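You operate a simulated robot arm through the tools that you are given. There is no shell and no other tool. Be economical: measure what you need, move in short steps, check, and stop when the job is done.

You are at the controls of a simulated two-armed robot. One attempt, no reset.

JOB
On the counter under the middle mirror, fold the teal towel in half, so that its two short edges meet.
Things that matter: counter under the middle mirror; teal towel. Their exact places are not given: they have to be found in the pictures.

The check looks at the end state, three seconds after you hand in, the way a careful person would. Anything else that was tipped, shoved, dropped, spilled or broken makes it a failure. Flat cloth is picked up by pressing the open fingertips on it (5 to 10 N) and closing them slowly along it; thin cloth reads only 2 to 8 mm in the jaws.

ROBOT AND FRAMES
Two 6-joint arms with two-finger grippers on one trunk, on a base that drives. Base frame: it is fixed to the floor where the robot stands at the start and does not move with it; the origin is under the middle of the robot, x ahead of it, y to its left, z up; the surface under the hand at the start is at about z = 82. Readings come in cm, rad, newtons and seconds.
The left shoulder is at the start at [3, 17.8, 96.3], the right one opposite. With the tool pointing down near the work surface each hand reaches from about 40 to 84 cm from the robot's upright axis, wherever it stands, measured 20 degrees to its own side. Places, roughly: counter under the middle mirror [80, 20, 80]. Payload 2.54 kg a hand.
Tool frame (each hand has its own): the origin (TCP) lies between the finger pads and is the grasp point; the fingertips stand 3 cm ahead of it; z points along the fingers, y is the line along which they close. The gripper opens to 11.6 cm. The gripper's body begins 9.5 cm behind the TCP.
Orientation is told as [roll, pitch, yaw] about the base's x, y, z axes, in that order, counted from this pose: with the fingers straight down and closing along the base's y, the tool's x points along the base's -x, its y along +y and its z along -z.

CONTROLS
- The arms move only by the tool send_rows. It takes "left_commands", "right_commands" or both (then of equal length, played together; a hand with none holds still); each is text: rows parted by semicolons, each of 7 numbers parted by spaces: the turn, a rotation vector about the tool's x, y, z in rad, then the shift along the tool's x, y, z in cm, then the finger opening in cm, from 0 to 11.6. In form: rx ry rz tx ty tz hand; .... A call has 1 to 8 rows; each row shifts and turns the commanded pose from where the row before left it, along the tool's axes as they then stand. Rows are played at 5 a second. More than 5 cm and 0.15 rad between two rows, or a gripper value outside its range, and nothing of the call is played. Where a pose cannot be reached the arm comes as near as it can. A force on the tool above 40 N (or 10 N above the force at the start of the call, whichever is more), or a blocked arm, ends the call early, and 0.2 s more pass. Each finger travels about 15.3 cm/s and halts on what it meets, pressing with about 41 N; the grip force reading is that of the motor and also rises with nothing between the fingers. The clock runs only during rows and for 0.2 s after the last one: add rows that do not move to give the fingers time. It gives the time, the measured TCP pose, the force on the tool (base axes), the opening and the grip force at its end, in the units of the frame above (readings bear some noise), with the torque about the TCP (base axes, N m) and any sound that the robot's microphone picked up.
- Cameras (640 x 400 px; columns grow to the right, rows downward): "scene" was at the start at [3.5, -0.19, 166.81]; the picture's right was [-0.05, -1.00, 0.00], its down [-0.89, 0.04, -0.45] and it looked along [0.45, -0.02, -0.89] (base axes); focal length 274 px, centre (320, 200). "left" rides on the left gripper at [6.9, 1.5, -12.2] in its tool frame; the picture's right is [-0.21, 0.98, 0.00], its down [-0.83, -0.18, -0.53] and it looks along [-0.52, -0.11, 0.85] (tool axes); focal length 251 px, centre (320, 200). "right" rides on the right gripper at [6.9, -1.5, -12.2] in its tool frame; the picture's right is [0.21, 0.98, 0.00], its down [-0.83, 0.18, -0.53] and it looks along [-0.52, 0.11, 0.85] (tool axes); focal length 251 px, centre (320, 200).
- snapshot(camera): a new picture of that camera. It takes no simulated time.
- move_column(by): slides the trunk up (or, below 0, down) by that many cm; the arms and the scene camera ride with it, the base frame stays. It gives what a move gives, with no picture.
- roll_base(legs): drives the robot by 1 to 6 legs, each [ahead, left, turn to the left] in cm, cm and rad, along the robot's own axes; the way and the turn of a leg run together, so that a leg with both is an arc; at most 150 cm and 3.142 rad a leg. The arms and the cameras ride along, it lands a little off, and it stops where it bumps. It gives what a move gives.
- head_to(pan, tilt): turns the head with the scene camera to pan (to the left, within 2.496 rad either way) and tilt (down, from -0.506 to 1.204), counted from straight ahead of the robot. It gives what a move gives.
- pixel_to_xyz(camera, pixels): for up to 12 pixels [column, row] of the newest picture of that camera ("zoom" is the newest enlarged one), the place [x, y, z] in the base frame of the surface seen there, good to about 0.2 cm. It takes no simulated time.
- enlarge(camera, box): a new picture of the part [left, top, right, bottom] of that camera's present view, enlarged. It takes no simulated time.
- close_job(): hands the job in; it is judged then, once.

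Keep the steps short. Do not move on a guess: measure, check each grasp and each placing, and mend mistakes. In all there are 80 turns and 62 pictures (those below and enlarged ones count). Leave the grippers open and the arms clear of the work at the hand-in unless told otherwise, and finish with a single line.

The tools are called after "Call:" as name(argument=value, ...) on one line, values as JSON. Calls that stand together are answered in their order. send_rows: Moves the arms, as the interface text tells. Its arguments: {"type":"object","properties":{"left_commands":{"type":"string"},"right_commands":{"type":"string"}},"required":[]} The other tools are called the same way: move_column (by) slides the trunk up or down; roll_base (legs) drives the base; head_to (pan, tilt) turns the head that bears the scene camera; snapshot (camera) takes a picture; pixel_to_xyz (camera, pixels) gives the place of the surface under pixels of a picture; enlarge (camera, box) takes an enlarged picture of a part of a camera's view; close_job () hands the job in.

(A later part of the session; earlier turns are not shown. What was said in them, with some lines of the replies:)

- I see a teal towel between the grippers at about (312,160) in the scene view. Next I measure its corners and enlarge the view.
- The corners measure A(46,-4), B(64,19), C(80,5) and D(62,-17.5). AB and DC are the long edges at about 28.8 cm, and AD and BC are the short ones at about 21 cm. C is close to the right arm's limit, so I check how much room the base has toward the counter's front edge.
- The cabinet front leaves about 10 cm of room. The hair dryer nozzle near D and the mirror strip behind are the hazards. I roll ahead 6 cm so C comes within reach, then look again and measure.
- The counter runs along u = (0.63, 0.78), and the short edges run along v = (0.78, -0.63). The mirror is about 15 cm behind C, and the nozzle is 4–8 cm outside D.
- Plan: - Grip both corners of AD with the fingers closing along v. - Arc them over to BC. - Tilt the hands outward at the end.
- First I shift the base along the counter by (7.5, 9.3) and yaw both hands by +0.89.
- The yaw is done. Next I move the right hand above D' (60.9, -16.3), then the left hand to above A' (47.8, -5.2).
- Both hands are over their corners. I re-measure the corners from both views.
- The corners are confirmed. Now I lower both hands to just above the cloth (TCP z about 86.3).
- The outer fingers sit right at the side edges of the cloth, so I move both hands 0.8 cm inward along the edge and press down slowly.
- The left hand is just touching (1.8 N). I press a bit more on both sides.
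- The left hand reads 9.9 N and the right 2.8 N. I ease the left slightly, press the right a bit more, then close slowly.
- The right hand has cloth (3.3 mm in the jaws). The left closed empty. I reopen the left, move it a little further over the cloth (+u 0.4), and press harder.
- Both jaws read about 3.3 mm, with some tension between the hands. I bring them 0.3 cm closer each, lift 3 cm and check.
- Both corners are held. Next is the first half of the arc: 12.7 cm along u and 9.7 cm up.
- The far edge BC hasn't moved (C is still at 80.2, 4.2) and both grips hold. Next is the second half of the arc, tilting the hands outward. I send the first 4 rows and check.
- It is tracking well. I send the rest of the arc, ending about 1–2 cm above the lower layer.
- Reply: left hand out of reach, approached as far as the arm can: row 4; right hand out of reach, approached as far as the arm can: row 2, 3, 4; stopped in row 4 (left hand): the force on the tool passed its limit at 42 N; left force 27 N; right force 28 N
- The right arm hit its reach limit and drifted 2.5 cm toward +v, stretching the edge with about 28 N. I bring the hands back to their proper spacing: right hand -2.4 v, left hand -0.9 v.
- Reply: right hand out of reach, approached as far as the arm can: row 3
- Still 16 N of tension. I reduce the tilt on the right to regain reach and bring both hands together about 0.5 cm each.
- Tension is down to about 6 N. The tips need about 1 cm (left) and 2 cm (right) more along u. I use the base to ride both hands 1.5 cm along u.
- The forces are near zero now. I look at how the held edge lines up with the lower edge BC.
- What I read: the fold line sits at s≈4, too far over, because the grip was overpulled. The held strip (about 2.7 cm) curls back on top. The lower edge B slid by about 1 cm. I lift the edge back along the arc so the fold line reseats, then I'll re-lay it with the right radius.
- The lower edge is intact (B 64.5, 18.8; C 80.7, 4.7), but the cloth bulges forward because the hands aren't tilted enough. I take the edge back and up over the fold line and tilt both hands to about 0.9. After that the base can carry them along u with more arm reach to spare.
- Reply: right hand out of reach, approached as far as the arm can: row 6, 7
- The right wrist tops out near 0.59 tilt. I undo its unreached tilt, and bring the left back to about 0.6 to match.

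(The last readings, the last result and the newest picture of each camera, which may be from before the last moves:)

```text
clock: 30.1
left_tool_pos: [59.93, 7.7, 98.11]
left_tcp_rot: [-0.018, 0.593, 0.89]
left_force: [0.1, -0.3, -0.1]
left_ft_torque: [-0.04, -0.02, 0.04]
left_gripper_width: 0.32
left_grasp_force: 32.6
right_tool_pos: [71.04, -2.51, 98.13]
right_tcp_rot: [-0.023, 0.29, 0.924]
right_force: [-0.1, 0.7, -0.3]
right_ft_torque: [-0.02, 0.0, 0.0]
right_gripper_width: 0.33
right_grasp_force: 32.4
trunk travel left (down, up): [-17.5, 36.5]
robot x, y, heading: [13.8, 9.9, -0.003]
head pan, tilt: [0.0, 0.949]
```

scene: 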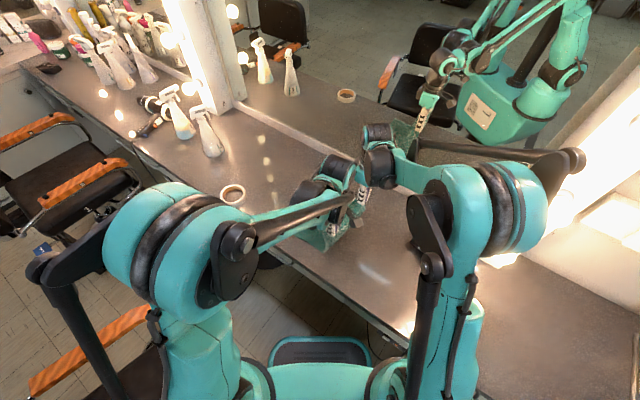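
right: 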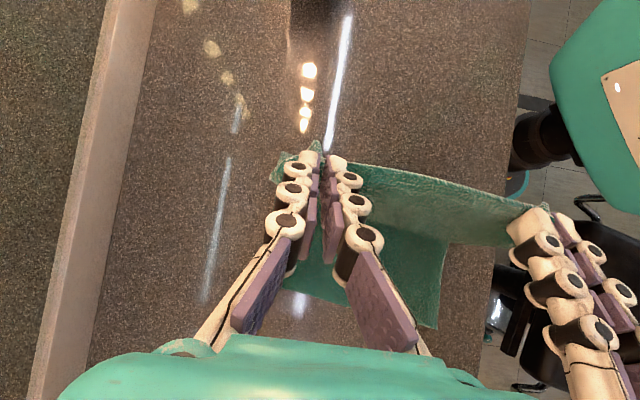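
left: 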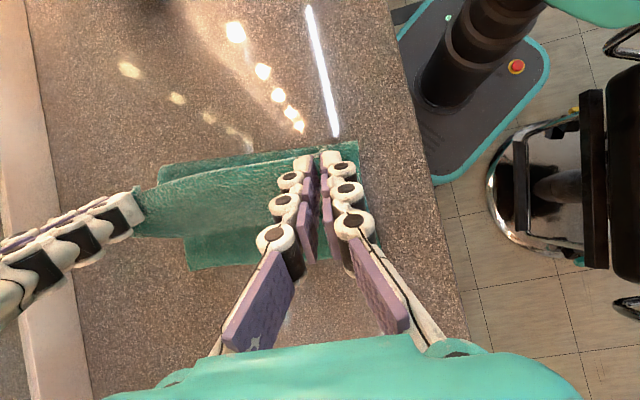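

The commanded pose is clamped to the measured one, which helps. Now I arc forward with a taut radius of about 13 cm, first 5 rows, then look.

Call:
send_rows(left_commands="0 0 0 -0.91 0 -0.62 0; 0 0 0 -1.57 0 -0.45 0; 0 0 0 -1.73 0 -0.2 0; 0 0 0 -1.68 0 0.07 0; 0 0 0 -1.74 0 0.16 0; 0 0 0 0 0 0 0", right_commands="0 0.05 0 -1.2 0 -0.34 0; 0 0.05 0 -1.78 0 -0.08 0; 0 0.05 0 -1.89 0 0.12 0; 0 0.05 0 -1.8 0 0.3 0; 0 0 0 -1.71 0 0.33 0; 0 0 0 0 0 0 0")

Call:
snapshot(camera="right")

Call:
snapshot(camera="left")

```text
clock: 31.5
left_tool_pos: [64.25, 13.14, 94.86]
left_tcp_rot: [-0.017, 0.594, 0.89]
left_force: [0.3, -0.2, 0.2]
left_ft_torque: [0.01, 0.03, -0.01]
left_gripper_width: 0.36
left_grasp_force: 32.7
right_tool_pos: [75.35, 3.59, 94.48]
right_tcp_rot: [-0.025, 0.489, 0.918]
right_force: [0.5, -0.1, 0.4]
right_ft_torque: [-0.02, -0.03, 0.04]
right_gripper_width: 0.31
right_grasp_force: 32.7
trunk travel left (down, up): [-17.5, 36.5]
robot x, y, heading: [14.12, 9.63, 0.0]
head pan, tilt: [0.0, 0.949]
```

```text
30 pictures are left
```

right: 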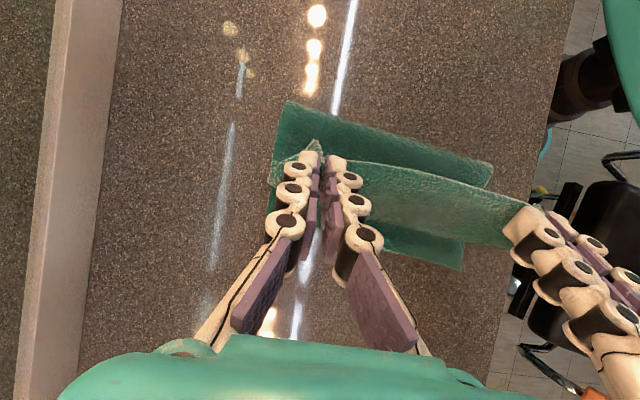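

```text
29 pictures are left
```

left: 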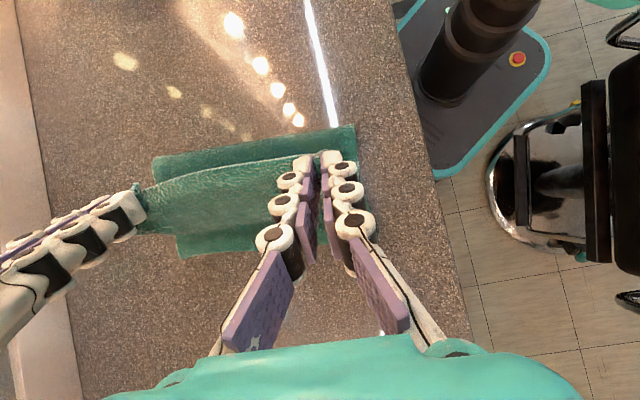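

Call:
pixel_to_xyz(camera="left", pixels=[[183, 256], [352, 128], [158, 160], [230, 180], [220, 205], [200, 230], [240, 150]])

Call:
pixel_to_xyz(camera="right", pixels=[[458, 268], [290, 104], [490, 166], [430, 155], [430, 185], [420, 220]])

```text
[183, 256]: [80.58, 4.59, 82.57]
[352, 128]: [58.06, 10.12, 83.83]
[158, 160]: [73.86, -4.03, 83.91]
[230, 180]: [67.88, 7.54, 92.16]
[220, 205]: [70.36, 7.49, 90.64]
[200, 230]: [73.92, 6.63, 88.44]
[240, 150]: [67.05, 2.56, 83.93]
```

```text
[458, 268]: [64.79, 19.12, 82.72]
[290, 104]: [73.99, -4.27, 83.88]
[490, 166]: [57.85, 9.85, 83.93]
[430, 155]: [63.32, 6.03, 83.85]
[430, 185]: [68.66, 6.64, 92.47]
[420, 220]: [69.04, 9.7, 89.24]
```

The profile shows the cloth advancing like a tank tread: the fold contour crept to s≈3.8 while an S-loop formed. I go back above the fold line to make it taut, then come down there first, so the slack lays forward without dragging the fold.

Call:
send_rows(left_commands="0 0 0 1.43 0 0.21 0; 0 0 0 1.43 0 0.21 0; 0 0 0 1.43 0 0.21 0; 0 0 0 1.43 0 0.21 0; 0 0 0 1.43 0 0.21 0; 0 0 0 1.43 0 0.21 0; 0 0 0 0 0 0 0", right_commands="0 0 0 1.46 0 0.03 0; 0 0 0 1.46 0 0.03 0; 0 0 0 1.46 0 0.03 0; 0 0 0 1.46 0 0.03 0; 0 0 0 1.46 0 0.03 0; 0 0 0 1.46 0 0.03 0; 0 0 0 0 0 0 0")

Call:
snapshot(camera="left")

Call:
enlarge(camera="scene", box=[240, 60, 480, 240])

```text
clock: 33.1
left_tool_pos: [59.27, 7.17, 98.58]
left_tcp_rot: [-0.018, 0.595, 0.889]
left_force: [1.2, -1.3, -0.6]
left_ft_torque: [0.0, -0.02, 0.0]
left_gripper_width: 0.36
left_grasp_force: 32.3
right_tool_pos: [71.1, -2.62, 98.55]
right_tcp_rot: [-0.023, 0.491, 0.917]
right_force: [-1.6, 0.6, -0.1]
right_ft_torque: [0.02, 0.02, 0.01]
right_gripper_width: 0.3
right_grasp_force: 32.6
trunk travel left (down, up): [-17.5, 36.5]
robot x, y, heading: [13.95, 10.3, -0.0]
head pan, tilt: [0.0, 0.949]
```

```text
28 pictures are left
```

left: 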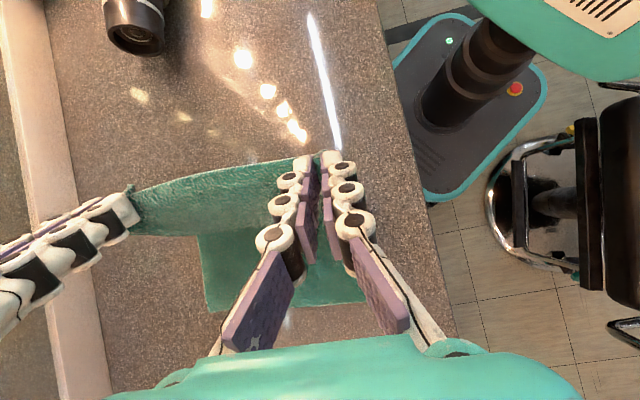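

```text
2.22 times, centred on (360, 150) of scene
```

zoom: 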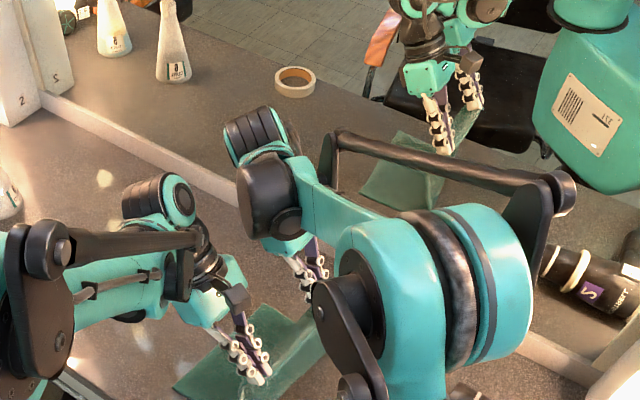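

Call:
enlarge(camera="scene", box=[365, 80, 445, 150])

```text
5.71 times, centred on (405, 115) of scene
```

zoom: 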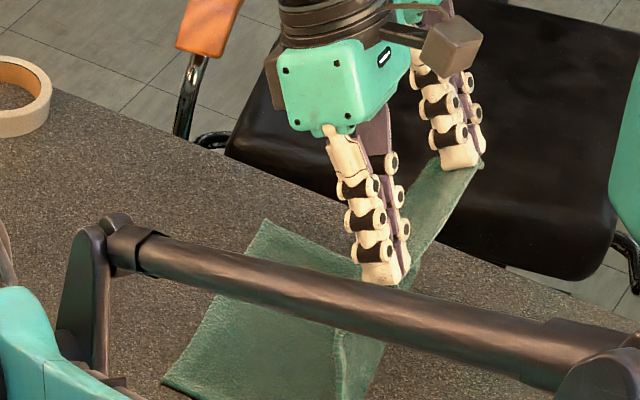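

The mirror shows the cloth rising almost vertically from the fold line near its middle, which is what I wanted. Next I come down mostly vertically (8 rows: about +4 along u and -10.7 in height), so the slack rolls forward.

Call:
send_rows(left_commands="0 0 0 -1.165 0 0.83 0; 0 0 0 -1.165 0 0.83 0; 0 0 0 -1.165 0 0.83 0; 0 0 0 -1.165 0 0.83 0; 0 0 0 -1.165 0 0.83 0; 0 0 0 -1.165 0 0.83 0; 0 0 0 -1.165 0 0.83 0; 0 0 0 0 0 0 0", right_commands="0 0 0 -1.07 0 0.95 0; 0 0 0 -1.07 0 0.95 0; 0 0 0 -1.07 0 0.95 0; 0 0 0 -1.07 0 0.95 0; 0 0 0 -1.07 0 0.95 0; 0 0 0 -1.07 0 0.95 0; 0 0 0 -1.07 0 0.95 0; 0 0 0 0 0 0 0")

Call:
enlarge(camera="scene", box=[365, 80, 445, 150])

Call:
snapshot(camera="left")

```text
clock: 34.9
left_tool_pos: [61.4, 9.71, 89.02]
left_tcp_rot: [-0.017, 0.594, 0.888]
left_force: [0.9, -1.2, 0.9]
left_ft_torque: [-0.02, 0.02, -0.03]
left_gripper_width: 0.38
left_grasp_force: 32.9
right_tool_pos: [72.84, -0.02, 89.07]
right_tcp_rot: [-0.026, 0.49, 0.918]
right_force: [-1.1, 0.4, 0.7]
right_ft_torque: [0.0, -0.04, 0.01]
right_gripper_width: 0.29
right_grasp_force: 31.9
trunk travel left (down, up): [-17.5, 36.5]
robot x, y, heading: [14.19, 10.12, -0.0]
head pan, tilt: [0.0, 0.949]
```

```text
5.71 times, centred on (405, 115) of scene
```

zoom: 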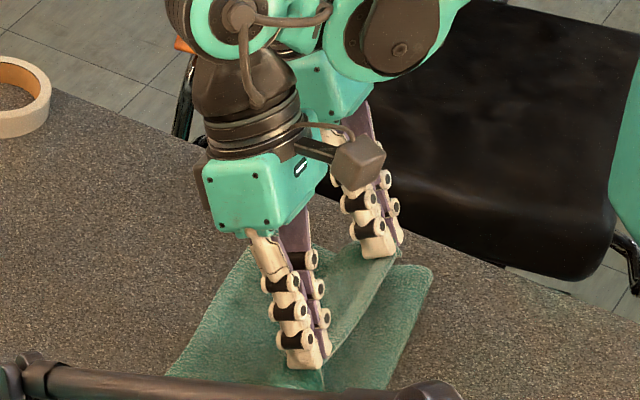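

```text
24 pictures are left
```

left: 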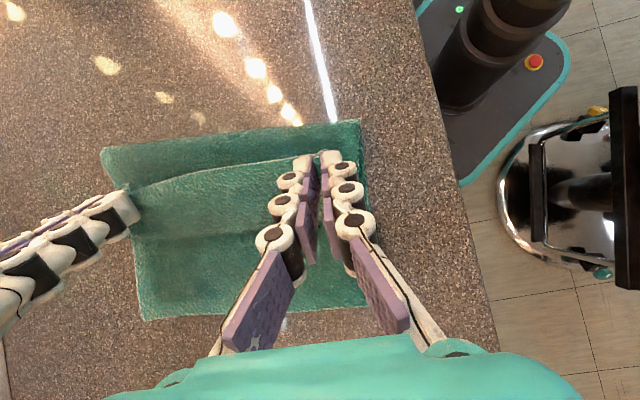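

Call:
pixel_to_xyz(camera="left", pixels=[[112, 156], [355, 126], [200, 150], [200, 178], [200, 205], [200, 232], [200, 250], [147, 316], [360, 303]])

```text
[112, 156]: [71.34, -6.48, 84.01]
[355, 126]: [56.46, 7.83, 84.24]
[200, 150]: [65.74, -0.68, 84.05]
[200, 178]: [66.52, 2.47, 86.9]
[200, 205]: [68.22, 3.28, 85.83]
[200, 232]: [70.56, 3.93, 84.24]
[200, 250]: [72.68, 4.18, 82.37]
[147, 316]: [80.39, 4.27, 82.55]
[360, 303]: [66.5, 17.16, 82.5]
```

The fold now sits at s≈0.6, and the lower layer is 14 cm or more, nearly perfect. Next I move forward low and slowly so the front loop unrolls.

Call:
send_rows(left_commands="0 0 0 -0.84 0 -0.32 0; 0 0 0 -0.84 0 -0.32 0; 0 0 0 -0.84 0 -0.32 0; 0 0 0 -0.84 0 -0.32 0; 0 0 0 -0.84 0 -0.32 0; 0 0 0 -0.84 0 -0.32 0; 0 0 0 -0.84 0 -0.32 0; 0 0 0 0 0 0 0", right_commands="0 0 0 -0.81 0 -0.2 0; 0 0 0 -0.81 0 -0.2 0; 0 0 0 -0.81 0 -0.2 0; 0 0 0 -0.81 0 -0.2 0; 0 0 0 -0.81 0 -0.2 0; 0 0 0 -0.81 0 -0.2 0; 0 0 0 -0.81 0 -0.2 0; 0 0 0 0 0 0 0")

Call:
snapshot(camera="left")

```text
clock: 36.7
left_tool_pos: [65.46, 14.68, 87.53]
left_tcp_rot: [-0.018, 0.593, 0.892]
left_force: [0.3, -0.3, -0.7]
left_ft_torque: [0.01, 0.04, -0.01]
left_gripper_width: 0.37
left_grasp_force: 32.5
right_tool_pos: [76.33, 4.49, 87.76]
right_tcp_rot: [-0.024, 0.489, 0.92]
right_force: [0.0, 0.2, 0.9]
right_ft_torque: [-0.02, -0.07, 0.02]
right_gripper_width: 0.28
right_grasp_force: 32.5
trunk travel left (down, up): [-17.5, 36.5]
robot x, y, heading: [13.9, 10.38, -0.003]
head pan, tilt: [0.0, 0.949]
```

```text
23 pictures are left
```

left: 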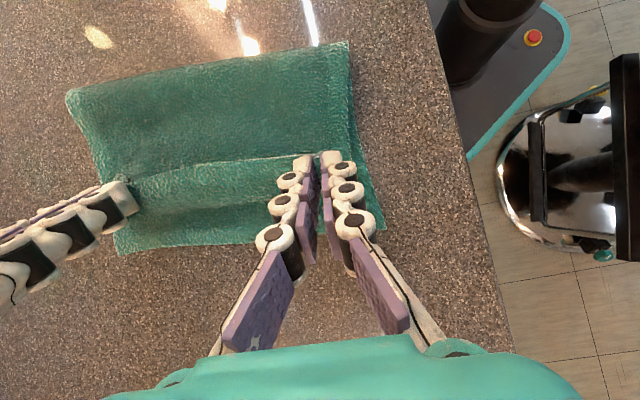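

Call:
pixel_to_xyz(camera="left", pixels=[[75, 92], [345, 45], [200, 72], [200, 140], [200, 167], [200, 190], [200, 212], [200, 232], [120, 252], [382, 228]])

Call:
enlarge(camera="scene", box=[355, 70, 435, 140])

```text
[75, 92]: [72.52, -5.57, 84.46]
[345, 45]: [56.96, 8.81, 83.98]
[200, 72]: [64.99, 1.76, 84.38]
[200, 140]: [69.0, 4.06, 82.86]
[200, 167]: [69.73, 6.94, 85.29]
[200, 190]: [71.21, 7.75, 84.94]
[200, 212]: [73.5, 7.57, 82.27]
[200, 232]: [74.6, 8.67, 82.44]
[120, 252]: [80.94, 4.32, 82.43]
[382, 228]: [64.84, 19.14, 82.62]
```

```text
5.71 times, centred on (395, 105) of scene
```

zoom: 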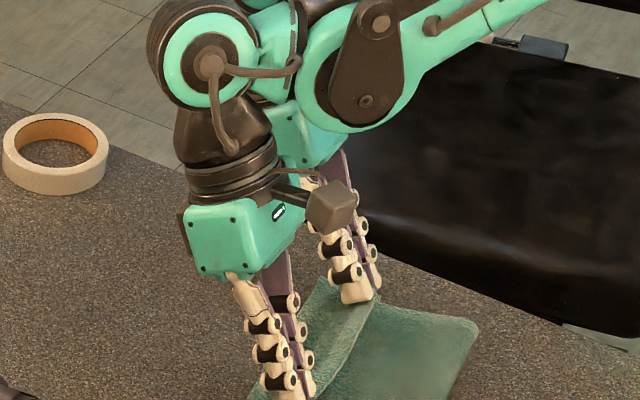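

The loop front is at s≈11.5 with a flipped strip of about 3 cm. Unrolled in place, that strip puts the edge at BC (s≈14.7). I release slowly and raise both hands straight up.

Call:
send_rows(left_commands="0 0 0 0 0 0 0.8; 0 0 0 0 0 0 1.6; 0 0 0 0 0 0 2.4; 0 0 0 0 0 0 3; 0 0 0 0.56 0 -0.83 3; 0 0 0 1.1 0 -1.66 3; 0 0 0 1.7 0 -2.5 3; 0 0 0 1.7 0 -2.5 3", right_commands="0 0 0 0 0 0 0.8; 0 0 0 0 0 0 1.6; 0 0 0 0 0 0 2.4; 0 0 0 0 0 0 3; 0 0 0 0.47 0 -0.88 3; 0 0 0 0.94 0 -1.76 3; 0 0 0 1.41 0 -2.65 3; 0 0 0 1.41 0 -2.65 3")

Call:
snapshot(camera="left")

Call:
snapshot(camera="right")

```text
clock: 38.5
left_tool_pos: [65.26, 14.71, 96.44]
left_tcp_rot: [-0.018, 0.594, 0.889]
left_force: [0.6, -1.2, -0.2]
left_ft_torque: [0.03, 0.0, 0.01]
left_gripper_width: 3.0
left_grasp_force: 0.0
right_tool_pos: [76.24, 5.01, 96.85]
right_tcp_rot: [-0.025, 0.491, 0.918]
right_force: [0.3, -0.1, -0.6]
right_ft_torque: [0.02, -0.04, 0.06]
right_gripper_width: 2.98
right_grasp_force: 0.2
trunk travel left (down, up): [-17.5, 36.5]
robot x, y, heading: [13.65, 10.19, -0.004]
head pan, tilt: [0.0, 0.949]
```

```text
21 pictures are left
```

left: 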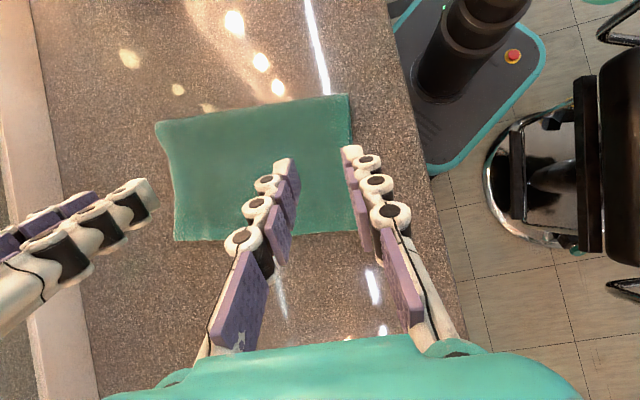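

```text
20 pictures are left
```

right: 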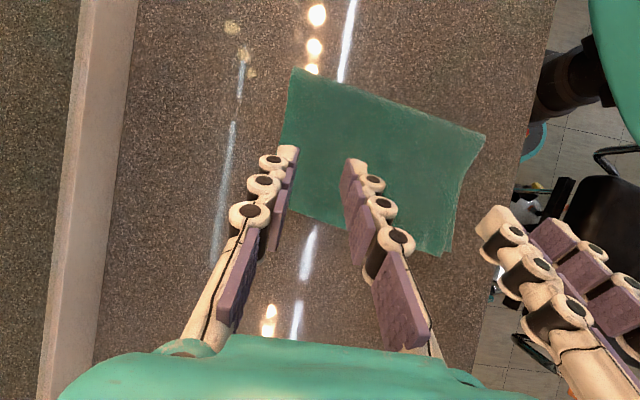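

The strip sprang flat by itself. I raise the hands further and inspect the edges.

Call:
send_rows(left_commands="0 -0.1 0 1.12 0 -1.66 4; 0 -0.1 0 1.1 1 -1.8 5; 0 -0.1 0 0.9 1 -1.9 5; 0 -0.1 0 0.7 1 -1.9 5; 0 -0.1 0 0.5 1 -2 5; 0 -0.08 0 0.2 1 -2 5", right_commands="0 -0.1 0 0.9 0 -1.8 4; 0 -0.1 0 0.8 0 -1.9 5; 0 -0.1 0 0.6 0 -1.9 5; 0 -0.1 0 0.4 0 -2 5; 0 -0.08 0 0.2 0 -2 5; 0 0 0 0 0 -2 5")

Call:
snapshot(camera="left")

Call:
snapshot(camera="right")

```text
clock: 39.9
left_tool_pos: [61.29, 17.63, 108.73]
left_tcp_rot: [-0.014, 0.012, 0.899]
left_force: [0.1, -0.1, -0.8]
left_ft_torque: [-0.01, -0.03, -0.03]
left_gripper_width: 4.98
left_grasp_force: 0.0
right_tool_pos: [75.98, 5.01, 109.03]
right_tcp_rot: [-0.023, 0.008, 0.93]
right_force: [0.3, 0.0, 0.4]
right_ft_torque: [-0.01, 0.03, -0.02]
right_gripper_width: 5.0
right_grasp_force: 0.1
trunk travel left (down, up): [-17.5, 36.5]
robot x, y, heading: [13.78, 10.07, -0.0]
head pan, tilt: [0.0, 0.949]
```

```text
19 pictures are left
```

left: 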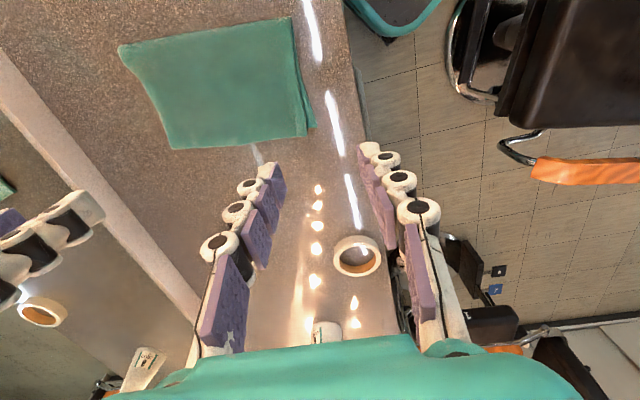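

```text
18 pictures are left
```

right: 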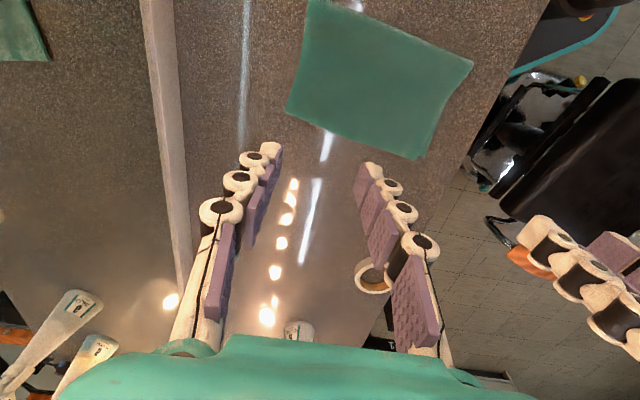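

Call:
enlarge(camera="left", box=[100, 5, 340, 165])

Call:
enlarge(camera="right", box=[260, 0, 500, 170])

```text
2.50 times, centred on (220, 85) of left
```

zoom: 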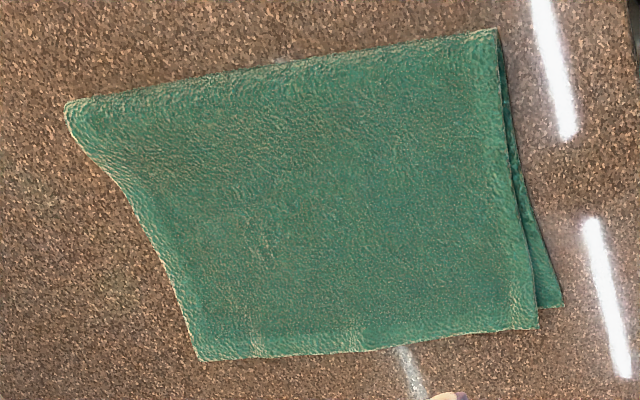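

```text
2.35 times, centred on (380, 85) of right
```

zoom: 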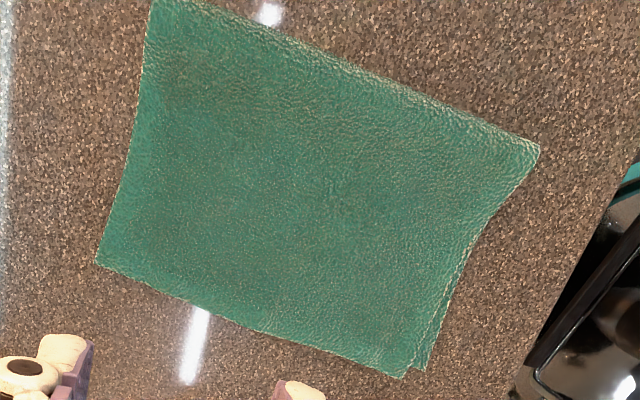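

This looks very good. I measure the corner offsets.

Call:
pixel_to_xyz(camera="zoom", pixels=[[402, 374], [425, 367], [100, 261], [155, 5], [536, 148], [250, 322], [330, 200], [480, 240]])

Call:
pixel_to_xyz(camera="left", pixels=[[300, 134], [313, 127], [178, 148], [122, 46], [290, 21]])

```text
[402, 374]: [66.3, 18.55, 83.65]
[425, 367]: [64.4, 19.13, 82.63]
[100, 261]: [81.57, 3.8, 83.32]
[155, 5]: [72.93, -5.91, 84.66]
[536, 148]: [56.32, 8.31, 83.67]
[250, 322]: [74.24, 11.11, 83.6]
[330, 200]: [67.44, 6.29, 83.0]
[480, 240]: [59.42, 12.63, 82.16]
```

```text
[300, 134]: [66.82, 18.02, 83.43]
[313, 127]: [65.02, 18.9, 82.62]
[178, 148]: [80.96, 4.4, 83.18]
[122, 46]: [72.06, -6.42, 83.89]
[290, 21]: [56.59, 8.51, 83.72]
```

D' meets C within 0.5 cm. The upper corner A' (66.5, 18.4) lies about 1.9 cm inboard (+v) of B (64.6, 19.1). I fix this with a light fingertip drag of the upper layer toward -v. First I clear the right hand and bring the closed left hand above (66.9, 14.9).

Call:
send_rows(right_commands="0 0 0 3 0 0 5; 0 0 0 4 0 0 5; 0 0 0 4 0 0 5")

Call:
send_rows(left_commands="0 0 0 -0.7 -3 0 2; 0 0 0 -0.7 -3 0 0; 0 0 0 0 0 4.5 0; 0 0 0 0 0 4.5 0; 0 0 0 0 0 4.5 0; 0 0 0 0 0 4.5 0; 0 0 0 0 0 3 0; 0 0 0 0 0 0 0")

Call:
snapshot(camera="left")

```text
clock: 40.7
left_tool_pos: [61.09, 17.54, 108.68]
left_tcp_rot: [-0.016, 0.012, 0.9]
left_force: [-0.7, -0.6, 0.3]
left_ft_torque: [0.04, -0.04, -0.01]
left_gripper_width: 5.02
left_grasp_force: 0.0
right_tool_pos: [69.33, -3.88, 109.05]
right_tcp_rot: [-0.02, 0.009, 0.93]
right_force: [-0.6, -0.9, 1.6]
right_ft_torque: [0.04, -0.02, -0.02]
right_gripper_width: 4.99
right_grasp_force: 0.1
trunk travel left (down, up): [-17.5, 36.5]
robot x, y, heading: [13.97, 9.99, -0.006]
head pan, tilt: [0.0, 0.949]
```

```text
clock: 42.5
left_tool_pos: [66.7, 14.62, 88.09]
left_tcp_rot: [-0.014, 0.015, 0.899]
left_force: [-0.1, 0.4, 0.3]
left_ft_torque: [0.01, -0.01, 0.01]
left_gripper_width: 0.0
left_grasp_force: 28.3
right_tool_pos: [69.41, -3.74, 109.02]
right_tcp_rot: [-0.021, 0.012, 0.93]
right_force: [-0.2, -0.1, -0.6]
right_ft_torque: [-0.02, 0.01, 0.03]
right_gripper_width: 4.98
right_grasp_force: 0.0
trunk travel left (down, up): [-17.5, 36.5]
robot x, y, heading: [13.95, 10.32, -0.002]
head pan, tilt: [0.0, 0.949]
```

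```text
15 pictures are left
```

left: 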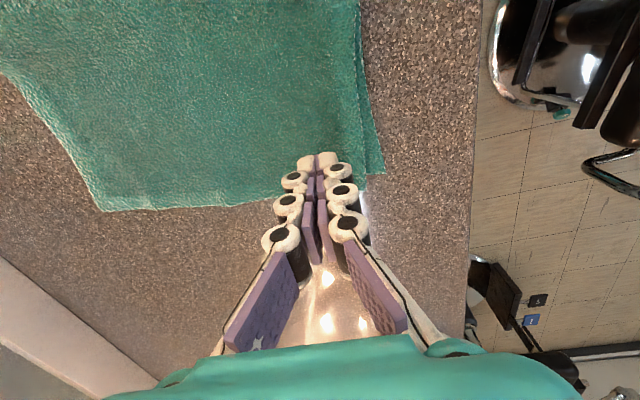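

I lower in small steps until there is light contact.

Call:
send_rows(left_commands="0 0 0 0 0 0.8 0; 0 0 0 0 0 0.5 0; 0 0 0 0 0 0.3 0; 0 0 0 0 0 0.2 0; 0 0 0 0 0 0.2 0; 0 0 0 0 0 0 0")

```text
clock: 43.9
left_tool_pos: [66.66, 14.5, 85.92]
left_tcp_rot: [-0.015, 0.012, 0.898]
left_force: [0.0, -1.1, -0.5]
left_ft_torque: [0.02, 0.0, -0.02]
left_gripper_width: 0.03
left_grasp_force: 28.5
right_tool_pos: [69.42, -3.81, 109.05]
right_tcp_rot: [-0.021, 0.012, 0.931]
right_force: [0.1, 0.5, 0.6]
right_ft_torque: [-0.03, -0.02, -0.02]
right_gripper_width: 4.98
right_grasp_force: 0.1
trunk travel left (down, up): [-17.5, 36.5]
robot x, y, heading: [14.27, 10.2, -0.001]
head pan, tilt: [0.0, 0.949]
```

Call:
send_rows(left_commands="0 0 0 0 0 0.15 0; 0 0 0 0 0 0.15 0; 0 0 0 0 0 0.1 0; 0 0 0 0 0 0 0")

```text
clock: 44.9
left_tool_pos: [66.63, 14.44, 85.45]
left_tcp_rot: [-0.015, 0.013, 0.898]
left_force: [0.7, 1.2, 2.0]
left_ft_torque: [0.03, 0.0, 0.05]
left_gripper_width: 0.0
left_grasp_force: 29.0
right_tool_pos: [69.42, -3.73, 109.1]
right_tcp_rot: [-0.021, 0.011, 0.931]
right_force: [-1.2, 0.3, 0.1]
right_ft_torque: [0.02, -0.03, -0.02]
right_gripper_width: 5.0
right_grasp_force: 0.0
trunk travel left (down, up): [-17.5, 36.5]
robot x, y, heading: [14.05, 10.03, -0.001]
head pan, tilt: [0.0, 0.949]
```

Light contact at about 2 N. I drag 1.6 cm toward -v (tool +y) with a slight -u component, then lift.

Call:
send_rows(left_commands="0 0 0 0 0 0.05 0; 0 0 0 0.1 0.4 0 0; 0 0 0 0.1 0.4 0 0; 0 0 0 0.1 0.4 0 0; 0 0 0 0.1 0.4 0 0; 0 0 0 0 0 -1.5 0; 0 0 0 0 0 -4 0; 0 0 0 0 0 -5 0")

Call:
enlarge(camera="left", box=[100, 0, 420, 240])

```text
clock: 46.7
left_tool_pos: [64.91, 15.52, 95.77]
left_tcp_rot: [-0.018, 0.014, 0.899]
left_force: [0.8, -0.5, 0.2]
left_ft_torque: [0.0, -0.03, -0.02]
left_gripper_width: 0.01
left_grasp_force: 28.6
right_tool_pos: [69.44, -3.64, 109.08]
right_tcp_rot: [-0.022, 0.011, 0.931]
right_force: [-0.5, 0.5, -0.4]
right_ft_torque: [-0.01, -0.02, -0.02]
right_gripper_width: 5.01
right_grasp_force: 0.0
trunk travel left (down, up): [-17.5, 36.5]
robot x, y, heading: [13.78, 9.92, -0.003]
head pan, tilt: [0.0, 0.949]
```

```text
1.67 times, centred on (260, 120) of left
```

zoom: 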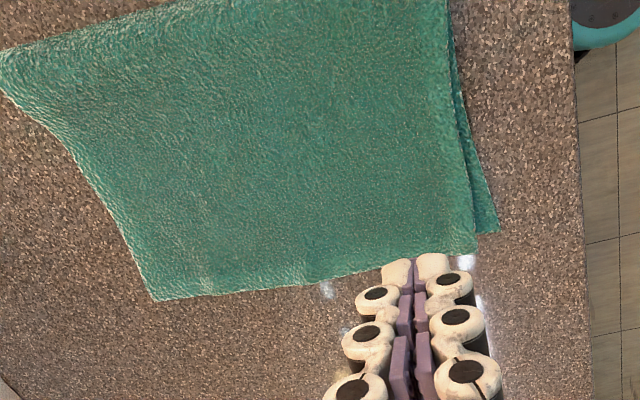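

Call:
pixel_to_xyz(camera="zoom", pixels=[[472, 250], [494, 230], [157, 296], [445, 15], [8, 60]])

```text
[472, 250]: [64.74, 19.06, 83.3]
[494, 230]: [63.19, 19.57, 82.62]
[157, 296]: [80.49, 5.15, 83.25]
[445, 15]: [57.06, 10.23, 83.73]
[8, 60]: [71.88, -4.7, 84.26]
```

The offset is now about 1.6 cm sideways and 0.6 cm lengthwise. The towel is flat and folded in half, so I stop mending here. I raise both hands, open them and withdraw toward the robot.

Call:
send_rows(left_commands="0 0 0 0 0 -5 2; 0 0 0 0 0 -5 5; 0 0 0 0 0 -4 8; 0 0 0 2.5 3.1 0 8; 0 0 0 2.5 3.1 0 8; 0 0 0 2.5 3.1 0 8; 0 0 0 2.5 3.1 0 8; 0 0 0 0 0 0 8", right_commands="0 0 0 0 0 0 5; 0 0 0 2.5 3.1 0 5; 0 0 0 3.3 1 0 5; 0 0 0 3.3 1 0 5; 0 0 0 3.5 1 0 8; 0 0 0 3.5 1 0 8; 0 0 0 3.5 1 0 8; 0 0 0 0 0 0 8")

Call:
snapshot(camera="scene")

Call:
enlarge(camera="scene", box=[220, 100, 440, 260])

```text
clock: 48.5
left_tool_pos: [49.3, 15.26, 109.74]
left_tcp_rot: [-0.013, 0.016, 0.898]
left_force: [0.1, -0.4, 0.5]
left_ft_torque: [-0.02, 0.05, 0.02]
left_gripper_width: 7.99
left_grasp_force: 0.1
right_tool_pos: [51.77, -14.87, 108.97]
right_tcp_rot: [-0.019, 0.013, 0.931]
right_force: [-0.5, 0.9, 0.3]
right_ft_torque: [0.01, 0.04, 0.02]
right_gripper_width: 7.98
right_grasp_force: 0.2
trunk travel left (down, up): [-17.5, 36.5]
robot x, y, heading: [14.05, 10.07, 0.0]
head pan, tilt: [0.0, 0.949]
```

```text
13 pictures are left
```

scene: 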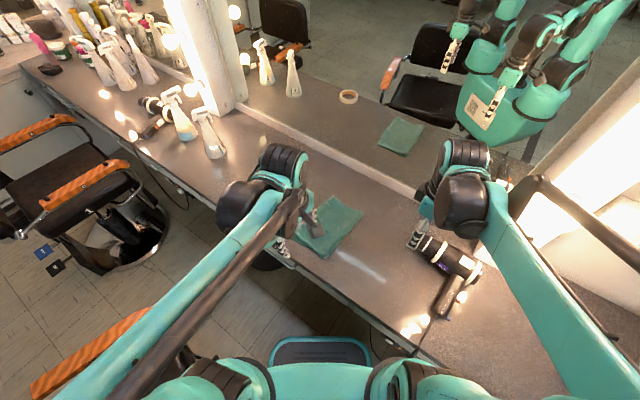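

```text
2.50 times, centred on (330, 180) of scene
```

zoom: 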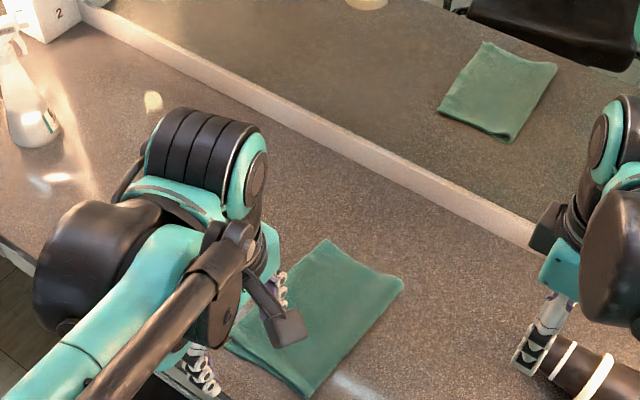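

The towel lies flat and folded, and nothing else looks moved in the picture. Both hands are open and clear above the counter, so I hand in.

Call:
close_job()

```text
The job is handed in.
```

The teal towel is folded in half on the counter under the middle mirror: its short edges meet to about 0.6 cm, with the top layer shifted about 1.6 cm sideways, and nothing else looked moved.
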